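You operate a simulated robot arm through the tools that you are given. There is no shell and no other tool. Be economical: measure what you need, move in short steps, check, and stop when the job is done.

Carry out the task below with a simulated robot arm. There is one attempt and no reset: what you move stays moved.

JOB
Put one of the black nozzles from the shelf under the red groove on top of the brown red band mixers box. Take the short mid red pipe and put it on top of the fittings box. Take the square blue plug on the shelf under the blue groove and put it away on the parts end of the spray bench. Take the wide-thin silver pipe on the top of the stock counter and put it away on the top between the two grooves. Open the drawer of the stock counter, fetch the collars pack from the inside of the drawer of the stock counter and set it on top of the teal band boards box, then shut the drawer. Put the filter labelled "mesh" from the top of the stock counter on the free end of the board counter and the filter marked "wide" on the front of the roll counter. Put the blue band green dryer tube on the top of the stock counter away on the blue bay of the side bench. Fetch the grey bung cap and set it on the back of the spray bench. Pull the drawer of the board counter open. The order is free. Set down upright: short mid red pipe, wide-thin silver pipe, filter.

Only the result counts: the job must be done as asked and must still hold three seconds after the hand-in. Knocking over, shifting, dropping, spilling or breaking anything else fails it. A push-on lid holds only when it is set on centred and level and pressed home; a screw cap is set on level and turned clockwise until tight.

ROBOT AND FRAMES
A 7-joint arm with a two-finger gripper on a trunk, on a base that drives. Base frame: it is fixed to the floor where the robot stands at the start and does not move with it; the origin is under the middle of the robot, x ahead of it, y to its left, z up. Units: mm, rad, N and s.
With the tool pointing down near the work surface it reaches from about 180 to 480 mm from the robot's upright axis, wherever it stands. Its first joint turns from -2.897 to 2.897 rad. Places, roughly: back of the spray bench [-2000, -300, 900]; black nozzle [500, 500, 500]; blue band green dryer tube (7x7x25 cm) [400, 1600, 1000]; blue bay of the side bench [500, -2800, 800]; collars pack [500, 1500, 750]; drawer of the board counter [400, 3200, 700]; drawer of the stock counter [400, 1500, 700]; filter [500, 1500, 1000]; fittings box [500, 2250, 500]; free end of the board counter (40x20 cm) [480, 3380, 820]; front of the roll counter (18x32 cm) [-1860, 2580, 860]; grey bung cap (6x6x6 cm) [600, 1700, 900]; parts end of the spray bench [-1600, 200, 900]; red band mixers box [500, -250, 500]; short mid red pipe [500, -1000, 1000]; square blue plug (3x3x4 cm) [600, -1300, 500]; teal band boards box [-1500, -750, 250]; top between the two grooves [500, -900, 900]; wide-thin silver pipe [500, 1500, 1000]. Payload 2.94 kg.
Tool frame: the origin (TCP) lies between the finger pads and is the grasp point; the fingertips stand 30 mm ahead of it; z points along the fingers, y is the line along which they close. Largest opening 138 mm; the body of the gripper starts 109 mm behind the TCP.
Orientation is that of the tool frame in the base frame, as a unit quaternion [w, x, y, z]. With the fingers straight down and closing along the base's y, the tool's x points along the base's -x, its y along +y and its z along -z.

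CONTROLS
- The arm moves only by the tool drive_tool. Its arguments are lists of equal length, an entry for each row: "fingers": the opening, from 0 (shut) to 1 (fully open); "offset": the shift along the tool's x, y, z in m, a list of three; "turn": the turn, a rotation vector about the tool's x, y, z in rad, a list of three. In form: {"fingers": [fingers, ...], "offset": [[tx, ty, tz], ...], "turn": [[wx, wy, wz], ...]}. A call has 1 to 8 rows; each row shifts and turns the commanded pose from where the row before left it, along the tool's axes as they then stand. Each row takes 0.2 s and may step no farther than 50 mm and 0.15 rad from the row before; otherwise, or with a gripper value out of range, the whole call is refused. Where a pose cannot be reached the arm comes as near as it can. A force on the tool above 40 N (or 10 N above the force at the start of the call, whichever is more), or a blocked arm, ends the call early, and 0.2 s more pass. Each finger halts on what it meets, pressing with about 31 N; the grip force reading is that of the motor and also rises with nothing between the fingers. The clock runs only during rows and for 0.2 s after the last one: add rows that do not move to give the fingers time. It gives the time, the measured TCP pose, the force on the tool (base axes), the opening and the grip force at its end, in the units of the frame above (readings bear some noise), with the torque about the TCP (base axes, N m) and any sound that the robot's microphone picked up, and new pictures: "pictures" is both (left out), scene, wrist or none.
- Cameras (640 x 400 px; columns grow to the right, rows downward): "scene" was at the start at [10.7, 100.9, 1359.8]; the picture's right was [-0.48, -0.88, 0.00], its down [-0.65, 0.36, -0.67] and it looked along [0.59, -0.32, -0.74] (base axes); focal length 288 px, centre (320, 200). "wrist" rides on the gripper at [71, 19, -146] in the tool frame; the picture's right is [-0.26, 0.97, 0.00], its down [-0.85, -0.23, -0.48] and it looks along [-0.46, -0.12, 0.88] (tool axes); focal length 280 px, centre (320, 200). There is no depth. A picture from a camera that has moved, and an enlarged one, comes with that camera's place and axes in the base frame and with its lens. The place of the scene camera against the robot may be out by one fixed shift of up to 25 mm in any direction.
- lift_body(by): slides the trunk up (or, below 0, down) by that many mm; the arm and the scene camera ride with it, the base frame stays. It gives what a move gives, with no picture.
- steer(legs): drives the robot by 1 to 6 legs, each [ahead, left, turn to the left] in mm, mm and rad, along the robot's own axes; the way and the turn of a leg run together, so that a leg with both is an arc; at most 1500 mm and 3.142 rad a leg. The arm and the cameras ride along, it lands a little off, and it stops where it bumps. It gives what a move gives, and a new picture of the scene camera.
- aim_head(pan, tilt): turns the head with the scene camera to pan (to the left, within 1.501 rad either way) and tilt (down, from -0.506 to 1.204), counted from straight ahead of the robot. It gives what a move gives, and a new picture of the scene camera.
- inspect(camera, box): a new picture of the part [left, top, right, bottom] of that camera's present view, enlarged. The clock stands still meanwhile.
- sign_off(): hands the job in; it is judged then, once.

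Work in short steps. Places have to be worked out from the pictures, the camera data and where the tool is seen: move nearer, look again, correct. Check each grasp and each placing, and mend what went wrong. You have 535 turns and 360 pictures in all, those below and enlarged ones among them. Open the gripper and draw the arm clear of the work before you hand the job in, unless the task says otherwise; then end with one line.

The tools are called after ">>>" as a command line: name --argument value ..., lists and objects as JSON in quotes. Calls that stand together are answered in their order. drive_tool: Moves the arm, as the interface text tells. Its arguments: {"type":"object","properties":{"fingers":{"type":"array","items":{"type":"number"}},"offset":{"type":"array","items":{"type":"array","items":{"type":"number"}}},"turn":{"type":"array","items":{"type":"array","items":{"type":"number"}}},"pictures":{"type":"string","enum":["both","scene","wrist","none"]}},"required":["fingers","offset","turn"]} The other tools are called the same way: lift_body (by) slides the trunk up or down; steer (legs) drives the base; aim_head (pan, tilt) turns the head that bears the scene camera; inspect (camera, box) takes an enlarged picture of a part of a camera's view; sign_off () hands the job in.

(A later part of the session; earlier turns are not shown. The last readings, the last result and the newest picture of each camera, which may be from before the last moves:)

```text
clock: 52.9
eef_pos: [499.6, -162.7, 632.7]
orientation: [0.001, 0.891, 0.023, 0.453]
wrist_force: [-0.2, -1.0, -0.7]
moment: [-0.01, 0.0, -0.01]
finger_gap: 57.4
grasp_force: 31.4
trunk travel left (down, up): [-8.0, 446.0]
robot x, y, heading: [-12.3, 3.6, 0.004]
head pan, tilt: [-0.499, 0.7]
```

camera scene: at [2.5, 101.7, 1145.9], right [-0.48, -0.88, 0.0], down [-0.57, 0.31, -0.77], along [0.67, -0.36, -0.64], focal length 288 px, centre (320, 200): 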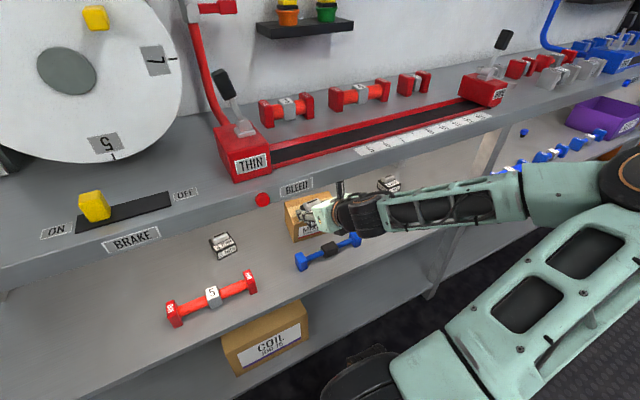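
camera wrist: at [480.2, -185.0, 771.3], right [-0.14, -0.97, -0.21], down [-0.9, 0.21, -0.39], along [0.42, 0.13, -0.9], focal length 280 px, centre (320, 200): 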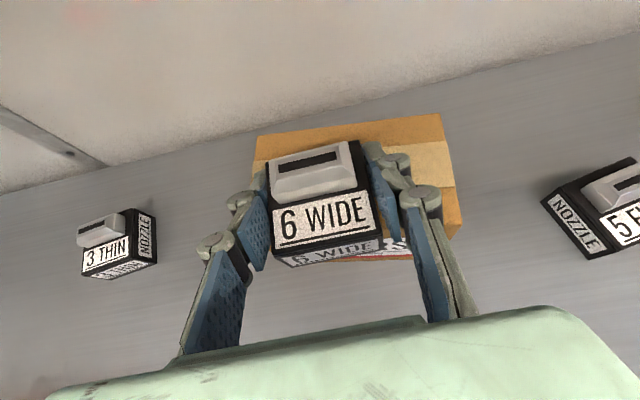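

>>> lift_body --by 15

>>> inspect --camera "wrist" --box '[0, 0, 640, 400]'

```text
clock: 53.5
eef_pos: [497.9, -161.6, 645.9]
orientation: [0.001, 0.892, 0.022, 0.451]
wrist_force: [-4.5, 1.8, -22.1]
moment: [-0.05, -2.37, -0.27]
finger_gap: 57.4
grasp_force: 30.5
trunk travel left (down, up): [-23.0, 431.0]
robot x, y, heading: [-11.7, 1.4, 0.001]
head pan, tilt: [-0.499, 0.7]
```

```text
1.00 times, centred on (320, 200) of wrist (not enlarged: the box is as wide or as high as the picture)
camera zoom: at [422.8, -182.0, 789.8], right [-0.12, -0.97, -0.19], down [-0.89, 0.19, -0.41], along [0.43, 0.12, -0.89], focal length 280 px, centre (320, 200)
```

zoom: 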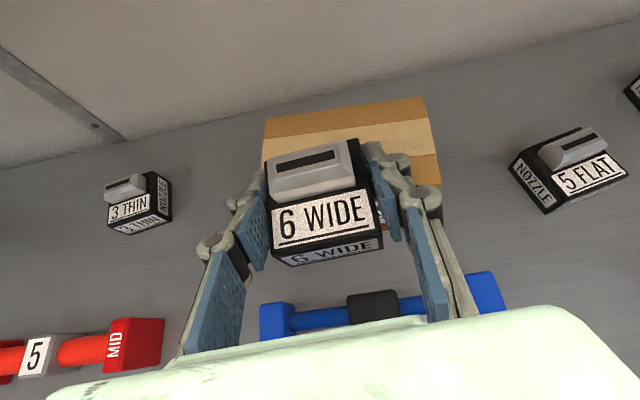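

Now the camera's top touches the bench underside, so the clear window at this pitch is tiny. I'll drop 11 mm, back out, and come in again with a flatter pitch where the camera sits lower.

>>> lift_body --by -11

>>> steer --legs '[[-200, 0, 0]]'

>>> drive_tool --fingers '[0, 0, 0, 0, 0]' --offset '[[0, 0, 0], [0, 0, 0], [0, 0, 0], [0, 0, 0], [0, 0, 0]]' --turn '[[-0.01, 0.12, 0.04], [0, 0.12, 0.01], [0, 0.12, 0], [0, 0, 0], [0, 0, 0]]' --pictures "both"

```text
clock: 54.1
eef_pos: [499.8, -163.3, 639.2]
orientation: [0.002, 0.89, 0.024, 0.455]
wrist_force: [0.3, 0.4, -1.0]
moment: [-0.01, 0.0, -0.01]
finger_gap: 57.3
grasp_force: 30.7
trunk travel left (down, up): [-12.0, 442.0]
robot x, y, heading: [-10.8, 4.6, -0.0]
head pan, tilt: [-0.499, 0.7]
```

```text
clock: 55.7
eef_pos: [300.6, -163.2, 638.4]
orientation: [0.002, 0.89, 0.024, 0.454]
wrist_force: [0.5, -0.5, -1.0]
moment: [-0.03, -0.03, 0.0]
finger_gap: 57.5
grasp_force: 30.8
trunk travel left (down, up): [-12.0, 442.0]
robot x, y, heading: [-210.4, -1.1, 0.006]
head pan, tilt: [-0.499, 0.7]
camera scene: at [-195.2, 100.2, 1157.8], right [-0.48, -0.88, 0.0], down [-0.57, 0.31, -0.76], along [0.67, -0.36, -0.64], focal length 288 px, centre (320, 200)
```

scene: 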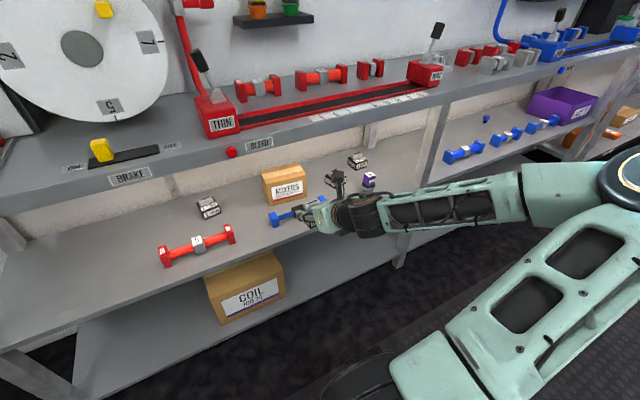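

```text
clock: 56.9
eef_pos: [300.1, -162.9, 639.5]
orientation: [-0.008, 0.795, 0.0, 0.607]
wrist_force: [0.0, 0.1, -0.8]
moment: [-0.02, -0.03, 0.01]
finger_gap: 57.4
grasp_force: 31.6
trunk travel left (down, up): [-12.0, 442.0]
robot x, y, heading: [-210.7, 1.9, 0.003]
head pan, tilt: [-0.499, 0.7]
camera scene: at [-195.2, 100.2, 1157.8], right [-0.48, -0.88, 0.0], down [-0.57, 0.31, -0.76], along [0.67, -0.36, -0.64], focal length 288 px, centre (320, 200)
camera wrist: at [177.6, -184.9, 744.6], right [-0.06, -0.96, -0.27], down [-0.68, 0.23, -0.69], along [0.73, 0.14, -0.67], focal length 280 px, centre (320, 200)
```

scene: 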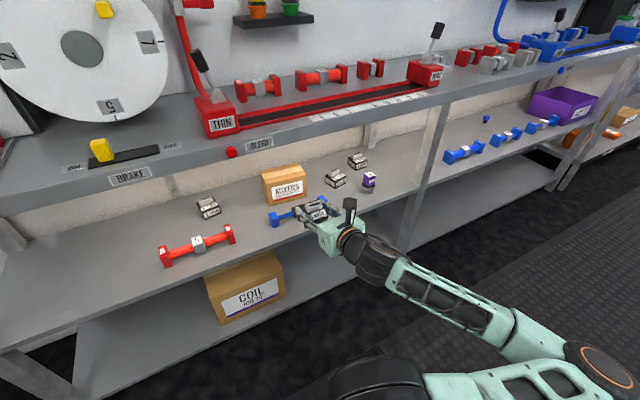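
wrist: 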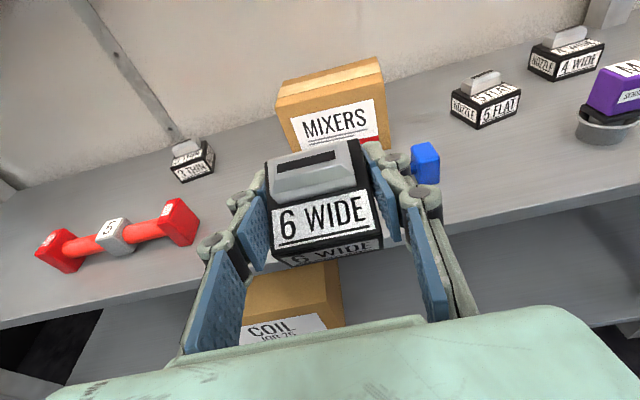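

>>> inspect --camera "scene" --box '[200, 130, 360, 230]'

```text
4.00 times, centred on (280, 180) of scene
camera zoom: at [-195.2, 100.2, 1157.8], right [-0.48, -0.88, 0.0], down [-0.57, 0.31, -0.76], along [0.67, -0.36, -0.64], focal length 1153 px, centre (480, 280)
```

zoom: 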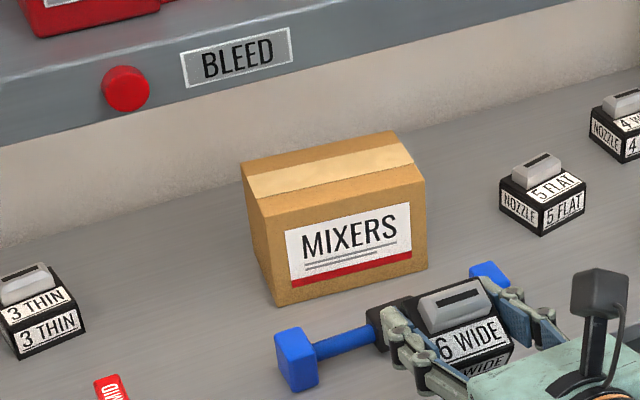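

The box hasn't measurably moved; its top centre is about (582,-174), z≈597. The flatter pitch reaches fine, so I'll raise the trunk 25, shift y, and drive in.

>>> lift_body --by 25

>>> drive_tool --fingers '[0, 0]' --offset '[[0, 0.011, 0], [0, 0, 0]]' --turn '[[0, 0, 0], [0, 0, 0]]' --pictures "none"

>>> steer --legs '[[180, 0, 0]]'

>>> inspect --camera "wrist" --box '[0, 0, 640, 400]'

```text
clock: 57.6
eef_pos: [300.4, -162.5, 664.8]
orientation: [-0.009, 0.795, 0.0, 0.607]
wrist_force: [-0.1, 0.7, -1.1]
moment: [0.04, -0.02, 0.0]
finger_gap: 57.4
grasp_force: 31.4
trunk travel left (down, up): [-37.0, 417.0]
robot x, y, heading: [-211.0, 4.2, 0.002]
head pan, tilt: [-0.499, 0.7]
```

```text
clock: 58.2
eef_pos: [300.3, -172.4, 664.0]
orientation: [-0.008, 0.795, -0.001, 0.607]
wrist_force: [-0.8, 0.5, -1.1]
moment: [-0.03, 0.0, 0.05]
finger_gap: 57.7
grasp_force: 31.0
trunk travel left (down, up): [-37.0, 417.0]
robot x, y, heading: [-210.5, 1.3, 0.002]
head pan, tilt: [-0.499, 0.7]
```

```text
clock: 59.7
eef_pos: [474.4, -169.9, 664.2]
orientation: [-0.008, 0.795, 0.0, 0.607]
wrist_force: [-0.7, 0.3, -1.1]
moment: [0.02, 0.01, 0.0]
finger_gap: 57.4
grasp_force: 30.8
trunk travel left (down, up): [-37.0, 417.0]
robot x, y, heading: [-34.3, 7.0, 0.005]
head pan, tilt: [-0.499, 0.7]
camera scene: at [-21.0, 101.0, 1182.8], right [-0.47, -0.88, 0.0], down [-0.57, 0.31, -0.76], along [0.67, -0.36, -0.64], focal length 288 px, centre (320, 200)
```

scene: 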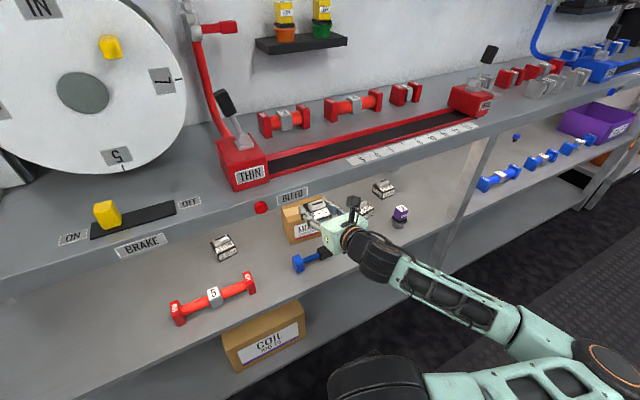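

```text
1.00 times, centred on (320, 200) of wrist (not enlarged: the box is as wide or as high as the picture)
camera zoom: at [352.7, -193.1, 769.9], right [-0.06, -0.96, -0.27], down [-0.69, 0.23, -0.69], along [0.73, 0.14, -0.67], focal length 280 px, centre (320, 200)
```

zoom: 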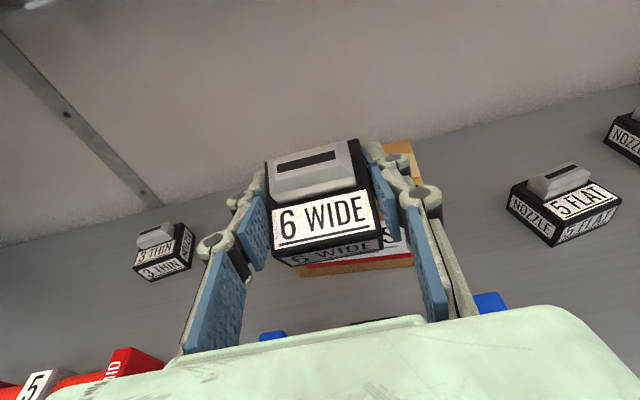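

>>> steer --legs '[[106, -4, 0]]'

>>> inspect --camera "wrist" --box '[0, 0, 640, 400]'

```text
clock: 60.9
eef_pos: [582.7, -173.5, 663.5]
orientation: [-0.009, 0.795, 0.0, 0.607]
wrist_force: [0.1, 0.0, -1.1]
moment: [-0.01, 0.0, 0.01]
finger_gap: 57.4
grasp_force: 31.2
trunk travel left (down, up): [-37.0, 417.0]
robot x, y, heading: [74.0, -4.1, 0.007]
head pan, tilt: [-0.499, 0.7]
camera scene: at [85.2, 97.7, 1182.8], right [-0.47, -0.88, 0.0], down [-0.57, 0.3, -0.76], along [0.67, -0.36, -0.64], focal length 288 px, centre (320, 200)
```

scene: 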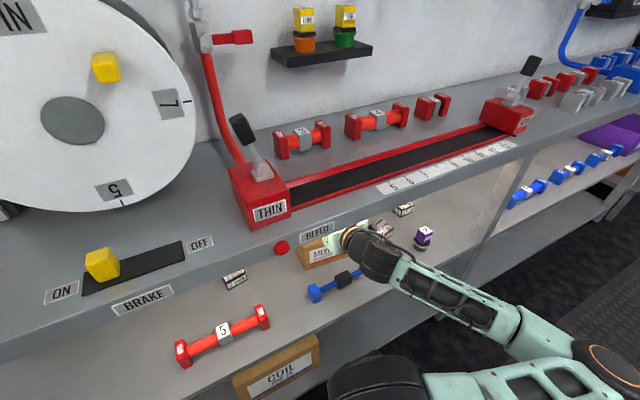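

```text
1.00 times, centred on (320, 200) of wrist (not enlarged: the box is as wide or as high as the picture)
camera zoom: at [459.3, -195.9, 769.9], right [-0.06, -0.96, -0.27], down [-0.69, 0.23, -0.69], along [0.73, 0.14, -0.67], focal length 280 px, centre (320, 200)
```

zoom: 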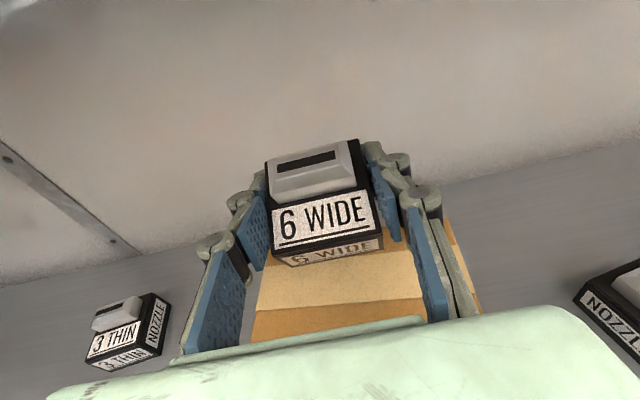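

>>> lift_body --by -22

>>> lift_body --by -6

```text
clock: 61.5
eef_pos: [581.7, -173.8, 641.8]
orientation: [-0.009, 0.795, 0.0, 0.606]
wrist_force: [0.7, -0.5, -1.1]
moment: [-0.03, 0.0, -0.02]
finger_gap: 57.6
grasp_force: 30.8
trunk travel left (down, up): [-15.0, 439.0]
robot x, y, heading: [73.3, -2.9, 0.004]
head pan, tilt: [-0.499, 0.7]
```

```text
clock: 62.1
eef_pos: [582.0, -172.8, 635.8]
orientation: [-0.008, 0.794, 0.001, 0.608]
wrist_force: [1.1, -0.9, 5.4]
moment: [-0.21, 0.15, 0.02]
finger_gap: 57.4
grasp_force: 31.2
trunk travel left (down, up): [-9.0, 445.0]
robot x, y, heading: [72.4, -1.4, 0.003]
head pan, tilt: [-0.499, 0.7]
```

Contact. I'll keep pressing gently so the nozzle pivots flat in the grip.

>>> lift_body --by -5

>>> inspect --camera "wrist" --box '[0, 0, 640, 400]'

```text
clock: 62.6
eef_pos: [582.5, -173.3, 632.2]
orientation: [-0.008, 0.794, 0.001, 0.608]
wrist_force: [6.3, 1.0, 16.8]
moment: [-0.33, 0.18, 0.05]
finger_gap: 57.7
grasp_force: 31.0
trunk travel left (down, up): [-4.0, 450.0]
robot x, y, heading: [67.6, 1.5, 0.008]
head pan, tilt: [-0.499, 0.7]
```

```text
1.00 times, centred on (320, 200) of wrist (not enlarged: the box is as wide or as high as the picture)
camera zoom: at [459.0, -195.0, 738.6], right [-0.06, -0.96, -0.26], down [-0.68, 0.23, -0.69], along [0.73, 0.14, -0.67], focal length 280 px, centre (320, 200)
```

zoom: 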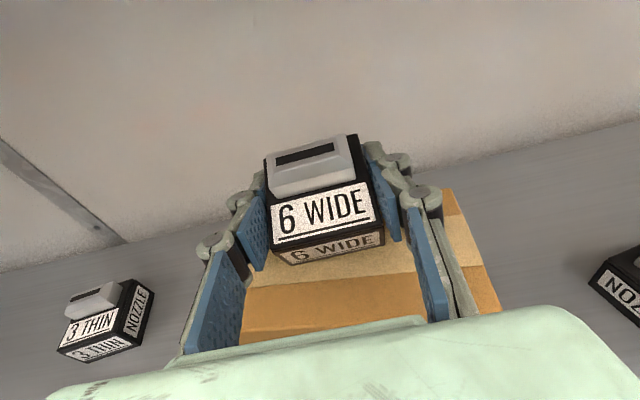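

>>> lift_body --by -4

>>> drive_tool --fingers '[0, 0]' --offset '[[-0.003, 0, 0.001], [0, 0, 0]]' --turn '[[0, 0, 0], [0, 0, 0]]' --pictures "wrist"

```text
clock: 63.2
eef_pos: [581.0, -172.7, 627.6]
orientation: [-0.008, 0.794, 0.0, 0.608]
wrist_force: [5.1, 1.7, 15.5]
moment: [-0.32, 0.2, 0.1]
finger_gap: 57.5
grasp_force: 31.4
trunk travel left (down, up): [0.0, 454.0]
robot x, y, heading: [69.5, 2.9, 0.007]
head pan, tilt: [-0.499, 0.7]
```

```text
clock: 63.8
eef_pos: [581.0, -172.7, 624.4]
orientation: [-0.008, 0.796, 0.0, 0.606]
wrist_force: [5.2, 2.3, 14.7]
moment: [-0.39, 0.32, 0.05]
finger_gap: 57.4
grasp_force: 31.1
trunk travel left (down, up): [0.0, 454.0]
robot x, y, heading: [70.6, 1.7, 0.006]
head pan, tilt: [-0.499, 0.7]
camera wrist: at [458.1, -195.2, 730.1], right [-0.06, -0.96, -0.27], down [-0.68, 0.23, -0.69], along [0.73, 0.14, -0.67], focal length 280 px, centre (320, 200)
```

wrist: 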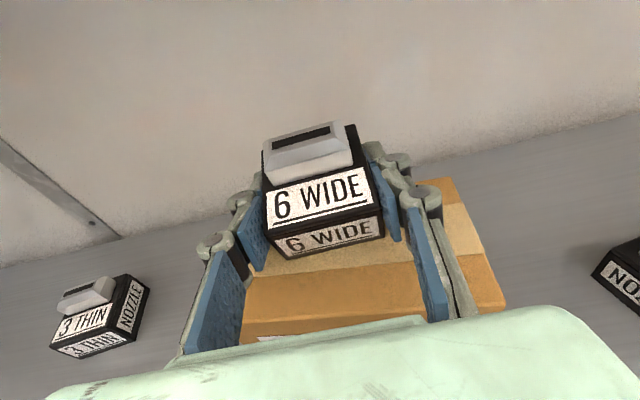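

>>> drive_tool --fingers '[0, 0]' --offset '[[-0.003, 0, 0.001], [0, 0, 0]]' --turn '[[0, 0, 0], [0, 0, 0]]' --pictures "wrist"

```text
clock: 64.4
eef_pos: [582.0, -172.4, 620.9]
orientation: [-0.008, 0.795, 0.0, 0.607]
wrist_force: [4.3, 2.7, 14.3]
moment: [-0.38, 0.29, 0.08]
finger_gap: 57.2
grasp_force: 31.2
trunk travel left (down, up): [0.0, 454.0]
robot x, y, heading: [68.3, 0.8, 0.007]
head pan, tilt: [-0.499, 0.7]
camera wrist: at [458.3, -195.4, 727.2], right [-0.06, -0.96, -0.27], down [-0.68, 0.23, -0.69], along [0.73, 0.14, -0.67], focal length 280 px, centre (320, 200)
```

wrist: 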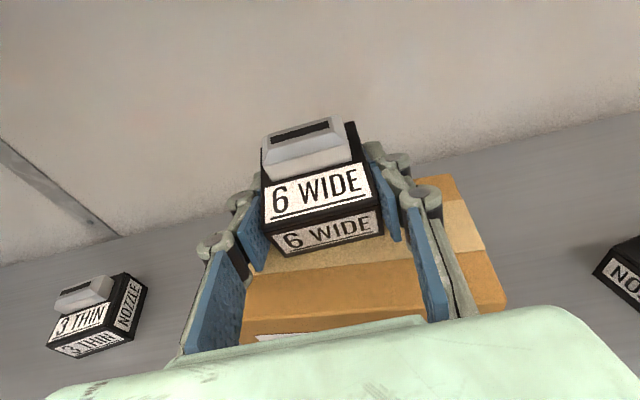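

Nearly flat; releasing.

>>> drive_tool --fingers '[0.6, 0.6, 0.6, 0.6]' --offset '[[0, 0, 0], [0, 0, 0], [0, 0, 0], [0, 0, 0]]' --turn '[[0, 0, 0], [0, 0, 0], [0, 0, 0], [0, 0, 0]]' --pictures "wrist"

```text
clock: 65.4
eef_pos: [581.8, -173.4, 620.3]
orientation: [-0.009, 0.795, 0.0, 0.606]
wrist_force: [0.7, -0.7, 1.2]
moment: [-0.04, 0.02, 0.0]
finger_gap: 83.0
grasp_force: 0.0
trunk travel left (down, up): [0.0, 454.0]
robot x, y, heading: [68.1, 0.5, 0.008]
head pan, tilt: [-0.499, 0.7]
camera wrist: at [458.7, -196.0, 726.6], right [-0.06, -0.96, -0.27], down [-0.69, 0.23, -0.69], along [0.73, 0.14, -0.67], focal length 280 px, centre (320, 200)
```

wrist: 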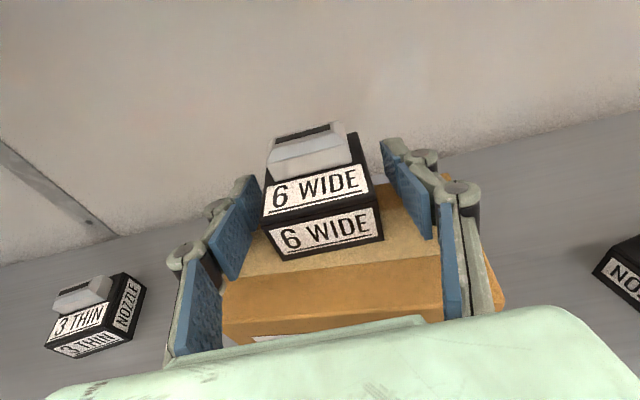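

The nozzle sits flat on the box. I'll raise slightly and back out.

>>> lift_body --by 8

>>> steer --legs '[[-400, 0, 0]]'

>>> inspect --camera "scene" --box '[200, 100, 360, 200]'

```text
clock: 65.9
eef_pos: [582.3, -173.1, 627.9]
orientation: [-0.008, 0.795, -0.001, 0.607]
wrist_force: [0.0, 0.3, -0.3]
moment: [0.03, 0.01, -0.01]
finger_gap: 82.9
grasp_force: 0.2
trunk travel left (down, up): [-8.0, 446.0]
robot x, y, heading: [69.0, -2.7, 0.007]
head pan, tilt: [-0.499, 0.7]
```

```text
clock: 68.4
eef_pos: [187.9, -173.5, 627.8]
orientation: [-0.009, 0.794, 0.001, 0.607]
wrist_force: [-0.8, -0.3, -0.2]
moment: [-0.04, 0.0, 0.02]
finger_gap: 83.0
grasp_force: 0.1
trunk travel left (down, up): [-8.0, 446.0]
robot x, y, heading: [-328.1, -1.9, 0.004]
head pan, tilt: [-0.499, 0.7]
camera scene: at [-309.5, 94.2, 1153.8], right [-0.47, -0.88, 0.0], down [-0.57, 0.3, -0.76], along [0.68, -0.36, -0.64], focal length 288 px, centre (320, 200)
```

scene: 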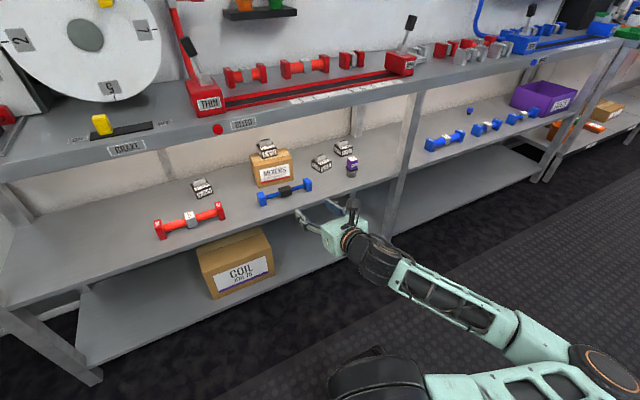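

```text
4.00 times, centred on (280, 150) of scene
camera zoom: at [-309.5, 94.2, 1153.8], right [-0.47, -0.88, 0.0], down [-0.57, 0.3, -0.76], along [0.68, -0.36, -0.64], focal length 1153 px, centre (480, 400)
```

zoom: 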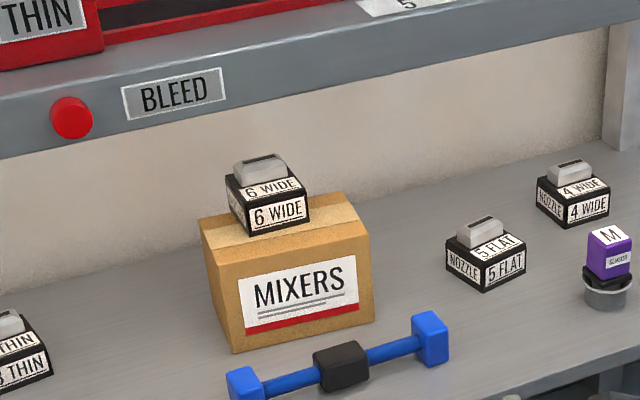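

Nozzle done. Next is the square blue plug under the blue groove at y≈-1300; driving right along the corridor.

>>> steer --legs '[[0, -1100, 0]]'

>>> inspect --camera "wrist" --box '[0, 0, 640, 400]'

```text
clock: 78.2
eef_pos: [168.5, -1276.5, 628.2]
orientation: [0.003, 0.795, -0.015, 0.606]
wrist_force: [-0.1, -0.6, 0.5]
moment: [0.04, 0.01, -0.03]
finger_gap: 82.8
grasp_force: 0.0
trunk travel left (down, up): [-8.0, 446.0]
robot x, y, heading: [-334.9, -1084.4, -0.028]
head pan, tilt: [-0.499, 0.7]
camera scene: at [-316.8, -985.3, 1153.8], right [-0.51, -0.86, 0.0], down [-0.56, 0.33, -0.76], along [0.66, -0.39, -0.64], focal length 288 px, centre (320, 200)
```

scene: 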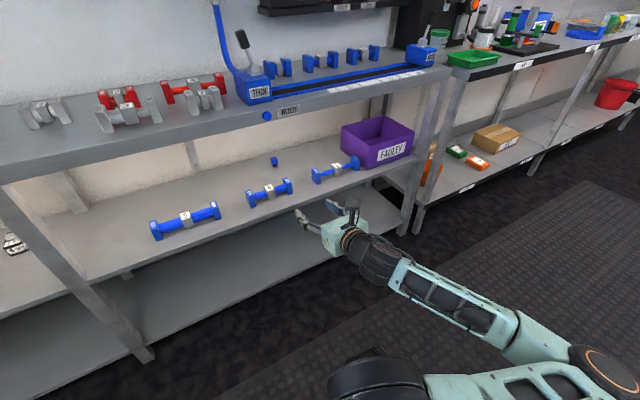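

```text
1.00 times, centred on (320, 200) of wrist (not enlarged: the box is as wide or as high as the picture)
camera zoom: at [45.3, -1293.9, 734.7], right [-0.1, -0.96, -0.27], down [-0.68, 0.26, -0.69], along [0.73, 0.11, -0.67], focal length 280 px, centre (320, 200)
```

zoom: 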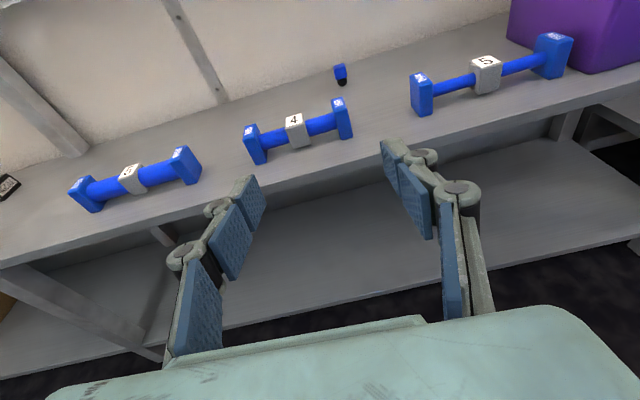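

The plug is at about (635,-1337), behind the gap between pipes "4" and "5" (x≈430, z up to 545). A steeper pitch would clear the pipes, so I'll test that reach out here in free space.

>>> drive_tool --fingers '[0.6, 0.6, 0.6, 0.6, 0.6, 0.6, 0.6, 0.6]' --offset '[[0, 0, 0], [0, 0, 0], [0, 0, 0], [-0.019, 0, 0.037], [-0.019, 0, 0.037], [-0.019, 0, 0.037], [0, 0, 0], [0, 0, 0]]' --turn '[[0, -0.12, 0], [0, -0.12, 0], [0, -0.11, 0], [0, 0, 0], [0, 0, 0], [0, 0, 0], [0, 0, 0], [0, 0, 0]]' --pictures "none"

```text
clock: 80.0
eef_pos: [222.5, -1273.9, 518.7]
orientation: [0.001, 0.888, -0.016, 0.459]
wrist_force: [-0.8, -0.5, -0.2]
moment: [0.0, 0.02, 0.01]
finger_gap: 82.8
grasp_force: 0.0
trunk travel left (down, up): [-8.0, 446.0]
robot x, y, heading: [-334.1, -1081.3, -0.033]
head pan, tilt: [-0.499, 0.7]
```

>>> drive_tool --fingers '[0.6, 0.6, 0.6]' --offset '[[0.038, 0, -0.027], [0.038, 0, -0.027], [0, 0, 0]]' --turn '[[0, 0, 0], [0, 0, 0], [0, 0, 0]]' --pictures "none"

>>> steer --legs '[[0, -80, 0.033], [200, 0, 0]]'

>>> inspect --camera "wrist" --box '[0, 0, 640, 400]'

```text
clock: 80.8
eef_pos: [221.8, -1277.9, 611.1]
orientation: [0.0, 0.889, -0.016, 0.459]
wrist_force: [0.5, 0.6, 0.6]
moment: [0.0, 0.01, -0.01]
finger_gap: 82.8
grasp_force: 0.0
trunk travel left (down, up): [-8.0, 446.0]
robot x, y, heading: [-333.9, -1084.3, -0.029]
head pan, tilt: [-0.499, 0.7]
```

```text
clock: 83.3
eef_pos: [425.2, -1339.7, 610.1]
orientation: [-0.008, 0.889, 0.001, 0.458]
wrist_force: [-0.1, 0.6, 0.4]
moment: [-0.01, 0.0, 0.03]
finger_gap: 82.9
grasp_force: 0.0
trunk travel left (down, up): [-8.0, 446.0]
robot x, y, heading: [-138.2, -1168.4, 0.003]
head pan, tilt: [-0.499, 0.7]
camera scene: at [-124.6, -1065.9, 1153.8], right [-0.47, -0.88, 0.0], down [-0.57, 0.3, -0.76], along [0.67, -0.36, -0.64], focal length 288 px, centre (320, 200)
```

scene: 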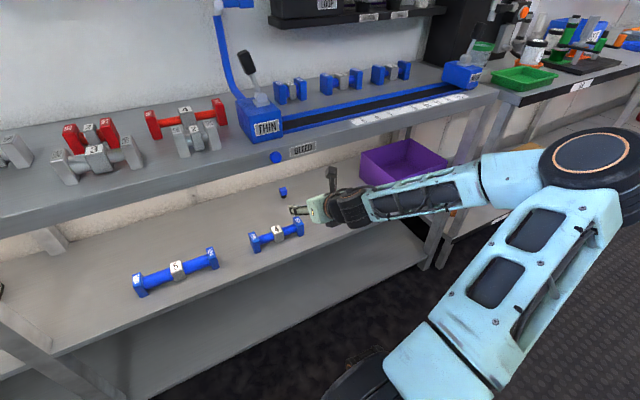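

```text
1.00 times, centred on (320, 200) of wrist (not enlarged: the box is as wide or as high as the picture)
camera zoom: at [346.6, -1362.0, 753.3], right [-0.14, -0.96, -0.23], down [-0.88, 0.23, -0.41], along [0.45, 0.14, -0.88], focal length 280 px, centre (320, 200)
```

zoom: 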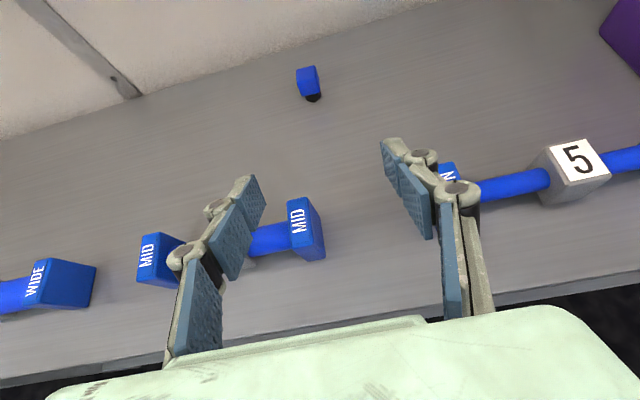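

>>> steer --legs '[[190, 0, 0]]'

>>> inspect --camera "wrist" --box '[0, 0, 640, 400]'

```text
clock: 85.0
eef_pos: [589.3, -1336.5, 595.9]
orientation: [-0.014, 0.895, -0.004, 0.445]
wrist_force: [0.0, 0.8, -0.8]
moment: [-0.01, -0.03, -0.02]
finger_gap: 82.8
grasp_force: 0.1
trunk travel left (down, up): [-8.0, 446.0]
robot x, y, heading: [40.4, -1162.4, 0.006]
head pan, tilt: [-0.499, 0.7]
stopped in leg 1: the robot was blocked; the commanded pose is now the measured one
camera scene: at [57.0, -1064.8, 1154.3], right [-0.48, -0.88, 0.0], down [-0.57, 0.31, -0.76], along [0.67, -0.36, -0.64], focal length 288 px, centre (320, 200)
```

scene: 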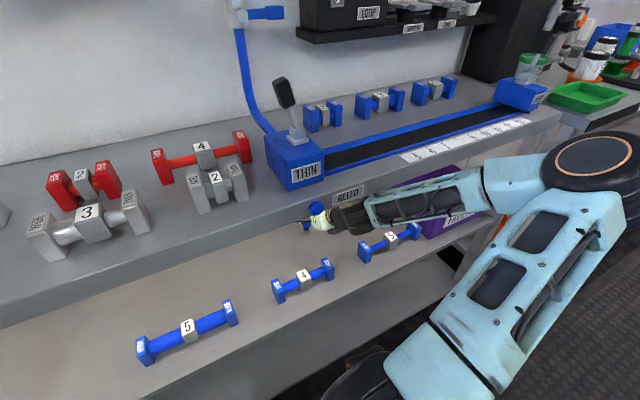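

```text
1.00 times, centred on (320, 200) of wrist (not enlarged: the box is as wide or as high as the picture)
camera zoom: at [516.6, -1361.6, 739.3], right [-0.15, -0.96, -0.24], down [-0.89, 0.24, -0.38], along [0.42, 0.15, -0.89], focal length 280 px, centre (320, 200)
```

zoom: 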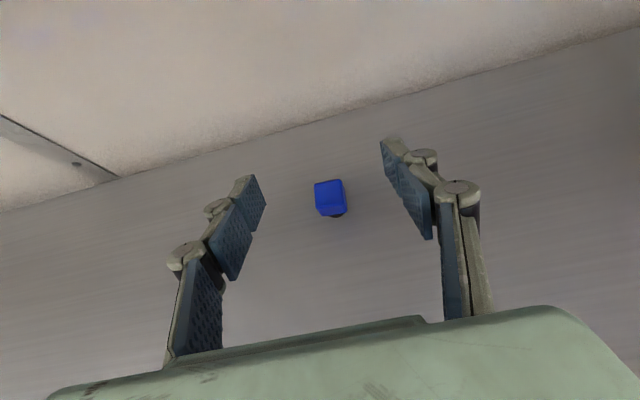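

The wrist link touches the bench lip (about z 800) at this height. The fingers are already past the pipes and straddling the plug at (615,-1335), so I'll lower to it.

>>> drive_tool --fingers '[0.6, 0.6, 0.6, 0.6]' --offset '[[-0.028, 0, 0.021], [-0.022, 0, 0.022], [0.01, 0, 0.014], [0, 0, 0]]' --turn '[[0, 0, 0], [0, 0, 0], [0, 0, 0], [0, 0, 0]]' --pictures "wrist"

```text
clock: 86.0
eef_pos: [613.9, -1334.9, 532.3]
orientation: [-0.014, 0.895, -0.003, 0.447]
wrist_force: [-0.2, 0.5, 0.1]
moment: [-0.01, 0.0, -0.02]
finger_gap: 82.8
grasp_force: 0.1
trunk travel left (down, up): [-8.0, 446.0]
robot x, y, heading: [42.2, -1161.8, 0.0]
head pan, tilt: [-0.499, 0.7]
camera wrist: at [540.4, -1359.6, 675.2], right [-0.15, -0.96, -0.24], down [-0.89, 0.24, -0.39], along [0.42, 0.15, -0.89], focal length 280 px, centre (320, 200)
```

wrist: 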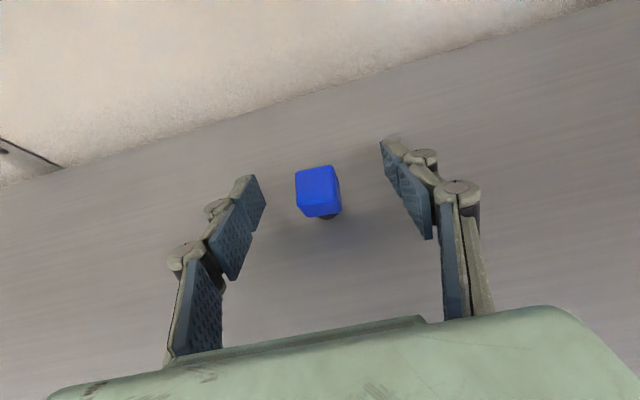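

>>> drive_tool --fingers '[0.3, 0.1, 0, 0, 0]' --offset '[[0, 0, 0], [0, 0, 0], [0, 0, 0], [0, 0, 0], [0, 0, 0]]' --turn '[[0, 0, 0], [0, 0, 0], [0, 0, 0], [0, 0, 0], [0, 0, 0]]' --pictures "wrist"

```text
clock: 87.2
eef_pos: [614.7, -1334.0, 532.2]
orientation: [-0.014, 0.895, -0.003, 0.447]
wrist_force: [0.0, -0.1, -0.5]
moment: [-0.03, 0.0, 0.03]
finger_gap: 22.4
grasp_force: 30.6
trunk travel left (down, up): [-8.0, 446.0]
robot x, y, heading: [39.7, -1163.9, 0.008]
head pan, tilt: [-0.499, 0.7]
camera wrist: at [540.2, -1359.6, 675.4], right [-0.15, -0.96, -0.24], down [-0.89, 0.24, -0.39], along [0.42, 0.15, -0.89], focal length 280 px, centre (320, 200)
```

wrist: 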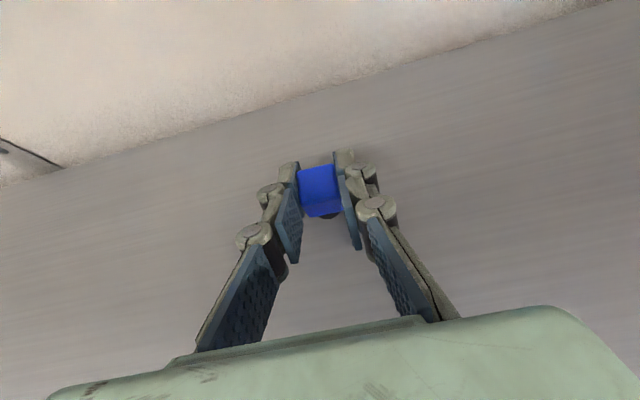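

Plug gripped. I'll lift 45, back off a bit, lift more, then clear out.

>>> drive_tool --fingers '[0, 0, 0]' --offset '[[0.036, 0, -0.027], [0, 0, 0], [0, 0, 0]]' --turn '[[0, 0, 0], [0, 0, 0], [0, 0, 0]]' --pictures "none"

>>> steer --legs '[[-80, 0, 0]]'

>>> drive_tool --fingers '[0, 0, 0]' --offset '[[0.026, 0, -0.019], [0, 0, 0], [0, 0, 0]]' --turn '[[0, 0, 0], [0, 0, 0], [0, 0, 0]]' --pictures "wrist"

```text
clock: 88.0
eef_pos: [611.0, -1337.5, 571.8]
orientation: [-0.015, 0.896, -0.005, 0.443]
wrist_force: [-0.2, 0.2, -1.9]
moment: [0.02, -0.02, -0.04]
finger_gap: 21.9
grasp_force: 30.8
trunk travel left (down, up): [-8.0, 446.0]
robot x, y, heading: [38.0, -1159.7, 0.008]
head pan, tilt: [-0.499, 0.7]
```

```text
clock: 89.0
eef_pos: [536.9, -1338.5, 576.3]
orientation: [-0.014, 0.895, -0.003, 0.446]
wrist_force: [0.0, 1.3, -0.7]
moment: [0.05, 0.02, 0.02]
finger_gap: 22.2
grasp_force: 30.2
trunk travel left (down, up): [-8.0, 446.0]
robot x, y, heading: [-37.1, -1162.0, 0.003]
head pan, tilt: [-0.499, 0.7]
camera scene: at [-20.5, -1064.7, 1153.9], right [-0.48, -0.88, 0.0], down [-0.57, 0.31, -0.76], along [0.67, -0.36, -0.64], focal length 288 px, centre (320, 200)
```

scene: 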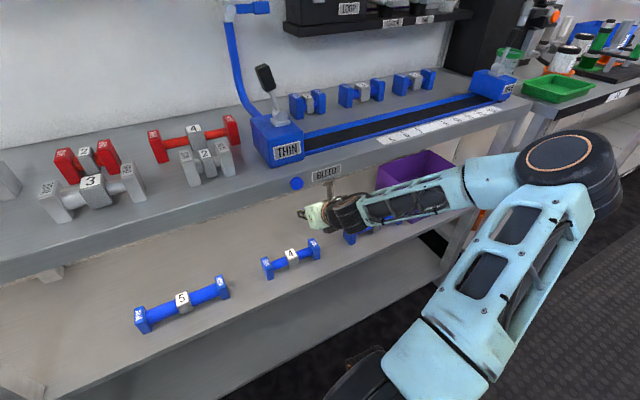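

```text
clock: 89.8
eef_pos: [540.3, -1339.8, 608.1]
orientation: [-0.013, 0.895, -0.004, 0.446]
wrist_force: [0.3, -0.3, -0.6]
moment: [0.01, -0.02, -0.02]
finger_gap: 22.0
grasp_force: 31.5
trunk travel left (down, up): [-8.0, 446.0]
robot x, y, heading: [-34.5, -1164.1, 0.005]
head pan, tilt: [-0.499, 0.7]
camera wrist: at [465.2, -1364.3, 752.1], right [-0.15, -0.96, -0.23], down [-0.89, 0.24, -0.39], along [0.43, 0.15, -0.89], focal length 280 px, centre (320, 200)
```

wrist: 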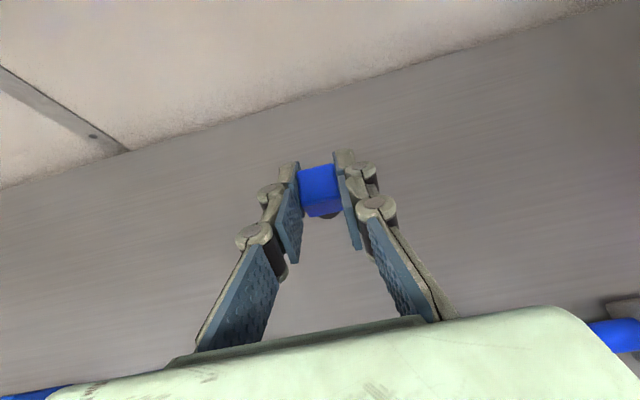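

Back out, then raise the trunk for travel and view the bench top between the grooves on the way.

>>> steer --legs '[[-400, 0, 0]]'

>>> lift_body --by 350

>>> aim_head --pan 0.3 --tilt 0.5

>>> inspect --camera "scene" --box '[200, 100, 520, 300]'

```text
clock: 92.4
eef_pos: [126.2, -1343.5, 608.3]
orientation: [-0.012, 0.895, -0.005, 0.446]
wrist_force: [0.2, 0.4, -0.1]
moment: [0.01, 0.04, 0.0]
finger_gap: 22.3
grasp_force: 31.0
trunk travel left (down, up): [-8.0, 446.0]
robot x, y, heading: [-448.0, -1159.7, -0.005]
head pan, tilt: [-0.499, 0.7]
camera scene: at [-433.6, -1065.2, 1153.8], right [-0.48, -0.88, 0.0], down [-0.57, 0.31, -0.76], along [0.67, -0.37, -0.64], focal length 288 px, centre (320, 200)
```

scene: 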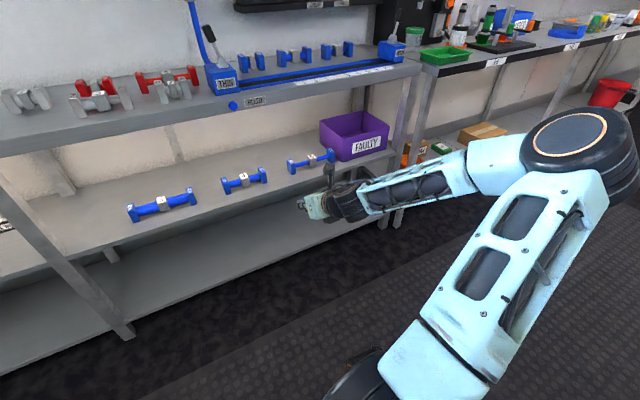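

```text
clock: 95.8
eef_pos: [125.8, -1342.6, 957.5]
orientation: [-0.011, 0.895, -0.007, 0.446]
wrist_force: [-0.3, 0.0, -0.1]
moment: [0.0, 0.0, -0.02]
finger_gap: 22.1
grasp_force: 30.7
trunk travel left (down, up): [-358.0, 96.0]
robot x, y, heading: [-452.4, -1164.7, -0.002]
head pan, tilt: [-0.499, 0.7]
```

```text
clock: 96.9
eef_pos: [126.2, -1343.5, 958.1]
orientation: [-0.011, 0.895, -0.006, 0.447]
wrist_force: [0.3, 1.0, 0.0]
moment: [0.04, 0.03, -0.04]
finger_gap: 22.1
grasp_force: 30.6
trunk travel left (down, up): [-358.0, 96.0]
robot x, y, heading: [-447.1, -1164.5, -0.004]
head pan, tilt: [0.3, 0.499]
camera scene: at [-421.1, -997.8, 1521.5], right [0.29, -0.96, 0.0], down [-0.46, -0.14, -0.88], along [0.84, 0.26, -0.48], focal length 288 px, centre (320, 200)
```

scene: 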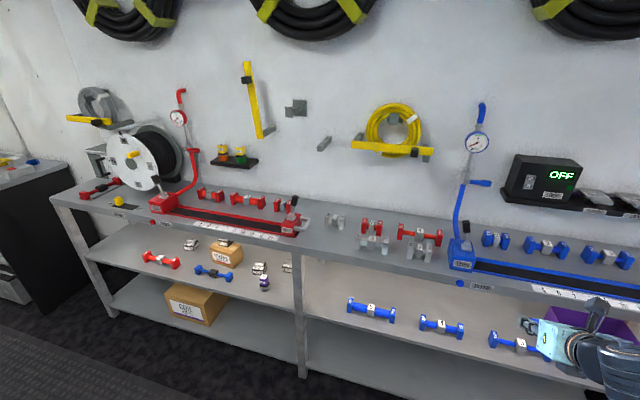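

```text
2.00 times, centred on (360, 200) of scene
camera zoom: at [-421.1, -997.8, 1521.5], right [0.29, -0.96, 0.0], down [-0.46, -0.14, -0.88], along [0.84, 0.26, -0.48], focal length 576 px, centre (240, 200)
```

zoom: 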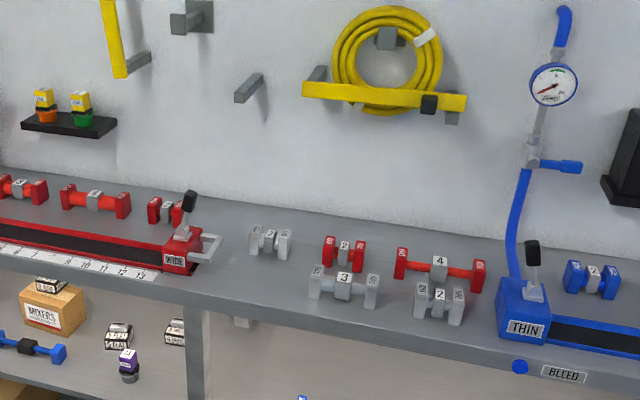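

Between the grooves stand several red and silver pipes, which I'll come back for. Now I'll turn around with the plug and look at the spray bench.

>>> steer --legs '[[0, 0, 3.14]]'

>>> aim_head --pan -0.5 --tilt 0.5

>>> aim_head --pan -1.2 --tilt 0.4

```text
clock: 104.6
eef_pos: [-1018.2, -963.3, 957.9]
orientation: [-0.447, 0.022, 0.894, -0.003]
wrist_force: [0.6, 0.0, 0.0]
moment: [-0.02, 0.02, 0.01]
finger_gap: 22.6
grasp_force: 31.1
trunk travel left (down, up): [-358.0, 96.0]
robot x, y, heading: [-452.0, -1168.5, 3.105]
head pan, tilt: [0.3, 0.499]
camera scene: at [-441.5, -1321.1, 1521.5], right [-0.26, 0.97, 0.0], down [0.46, 0.12, -0.88], along [-0.85, -0.23, -0.48], focal length 288 px, centre (320, 200)
```

scene: 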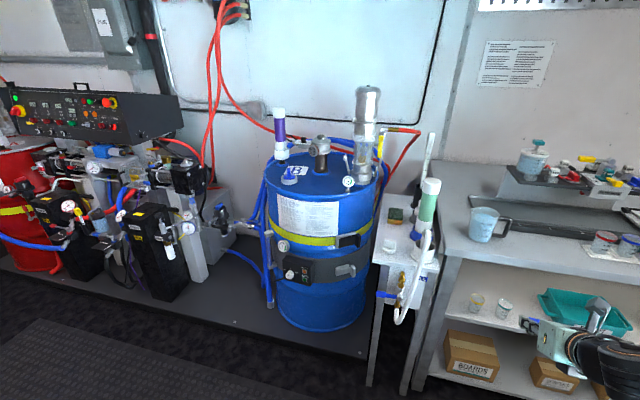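

```text
clock: 105.7
eef_pos: [-1016.5, -963.1, 959.2]
orientation: [-0.447, 0.023, 0.894, -0.003]
wrist_force: [-0.3, -0.5, 0.1]
moment: [0.0, 0.01, -0.02]
finger_gap: 22.1
grasp_force: 30.9
trunk travel left (down, up): [-358.0, 96.0]
robot x, y, heading: [-451.3, -1166.1, 3.102]
head pan, tilt: [-0.499, 0.499]
camera scene: at [-431.8, -1251.0, 1521.5], right [0.51, 0.86, 0.0], down [0.41, -0.24, -0.88], along [-0.75, 0.45, -0.48], focal length 288 px, centre (320, 200)
```

scene: 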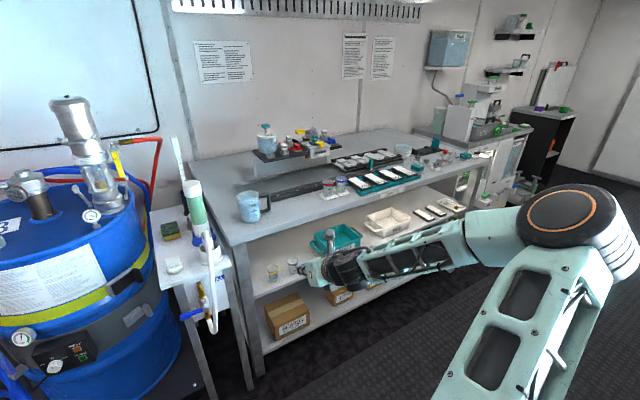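

```text
clock: 106.8
eef_pos: [-1017.4, -963.5, 958.8]
orientation: [-0.446, 0.022, 0.895, -0.004]
wrist_force: [0.4, 0.0, -1.1]
moment: [0.01, -0.01, -0.01]
finger_gap: 22.5
grasp_force: 31.3
trunk travel left (down, up): [-358.0, 96.0]
robot x, y, heading: [-451.2, -1161.6, 3.108]
head pan, tilt: [-1.201, 0.4]
camera scene: at [-383.8, -1210.0, 1530.7], right [0.95, 0.33, 0.0], down [0.13, -0.37, -0.92], along [-0.3, 0.87, -0.39], focal length 288 px, centre (320, 200)
```

scene: 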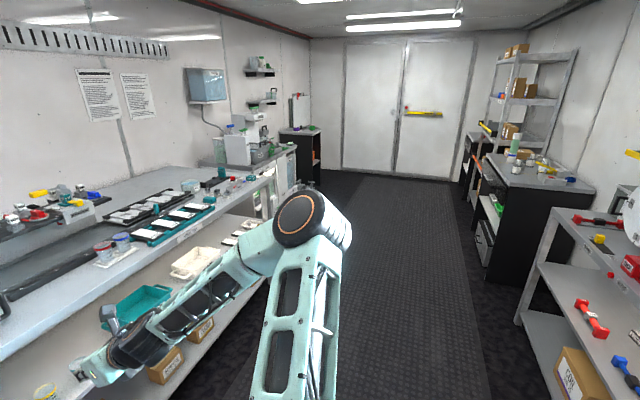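

>>> steer --legs '[[0, -1150, 0.033]]'

>>> aim_head --pan 0.0 --tilt 0.6

>>> aim_head --pan -0.7 --tilt 0.6

```text
clock: 117.1
eef_pos: [-1002.9, 160.1, 959.1]
orientation: [-0.446, 0.005, 0.895, -0.012]
wrist_force: [0.0, 0.3, -1.1]
moment: [0.01, -0.02, -0.01]
finger_gap: 22.2
grasp_force: 31.1
trunk travel left (down, up): [-358.0, 96.0]
robot x, y, heading: [-428.9, -20.7, 3.136]
head pan, tilt: [-1.201, 0.4]
camera scene: at [-359.9, -64.6, 1530.7], right [0.93, 0.36, 0.0], down [0.14, -0.36, -0.92], along [-0.33, 0.86, -0.39], focal length 288 px, centre (320, 200)
```

scene: 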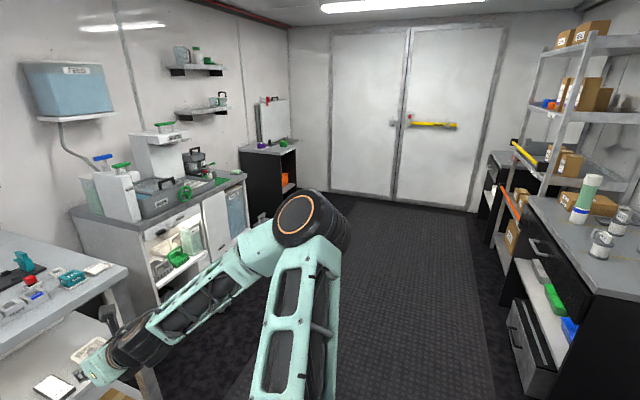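

```text
clock: 118.5
eef_pos: [-1004.6, 159.3, 959.3]
orientation: [-0.446, 0.005, 0.895, -0.012]
wrist_force: [-0.6, 0.0, -0.3]
moment: [0.01, 0.01, -0.01]
finger_gap: 22.1
grasp_force: 31.1
trunk travel left (down, up): [-358.0, 96.0]
robot x, y, heading: [-428.1, -16.3, 3.145]
head pan, tilt: [0.0, 0.6]
camera scene: at [-414.8, -150.9, 1512.5], right [0.0, 1.0, 0.0], down [0.56, 0.0, -0.83], along [-0.83, 0.0, -0.56], focal length 288 px, centre (320, 200)
```

scene: 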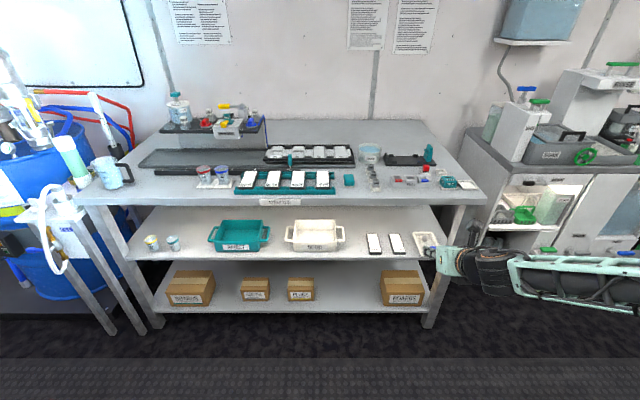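

```text
clock: 119.5
eef_pos: [-1003.1, 159.5, 958.1]
orientation: [-0.446, 0.005, 0.895, -0.013]
wrist_force: [0.5, -0.7, 0.5]
moment: [0.0, -0.02, 0.01]
finger_gap: 22.3
grasp_force: 31.4
trunk travel left (down, up): [-358.0, 96.0]
robot x, y, heading: [-427.5, -17.4, 3.136]
head pan, tilt: [-0.7, 0.6]
camera scene: at [-394.1, -94.1, 1512.5], right [0.64, 0.77, 0.0], down [0.43, -0.36, -0.83], along [-0.63, 0.53, -0.56], focal length 288 px, centre (320, 200)
```

scene: 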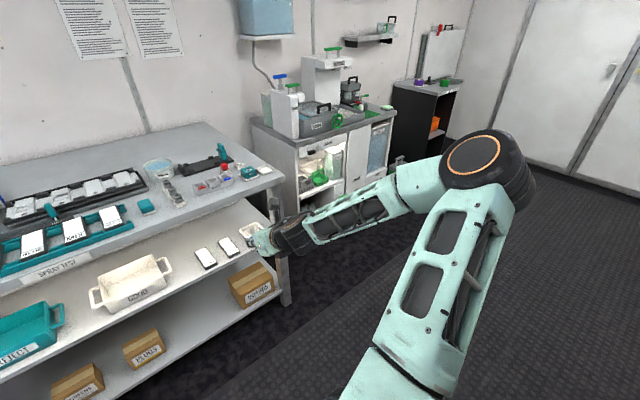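

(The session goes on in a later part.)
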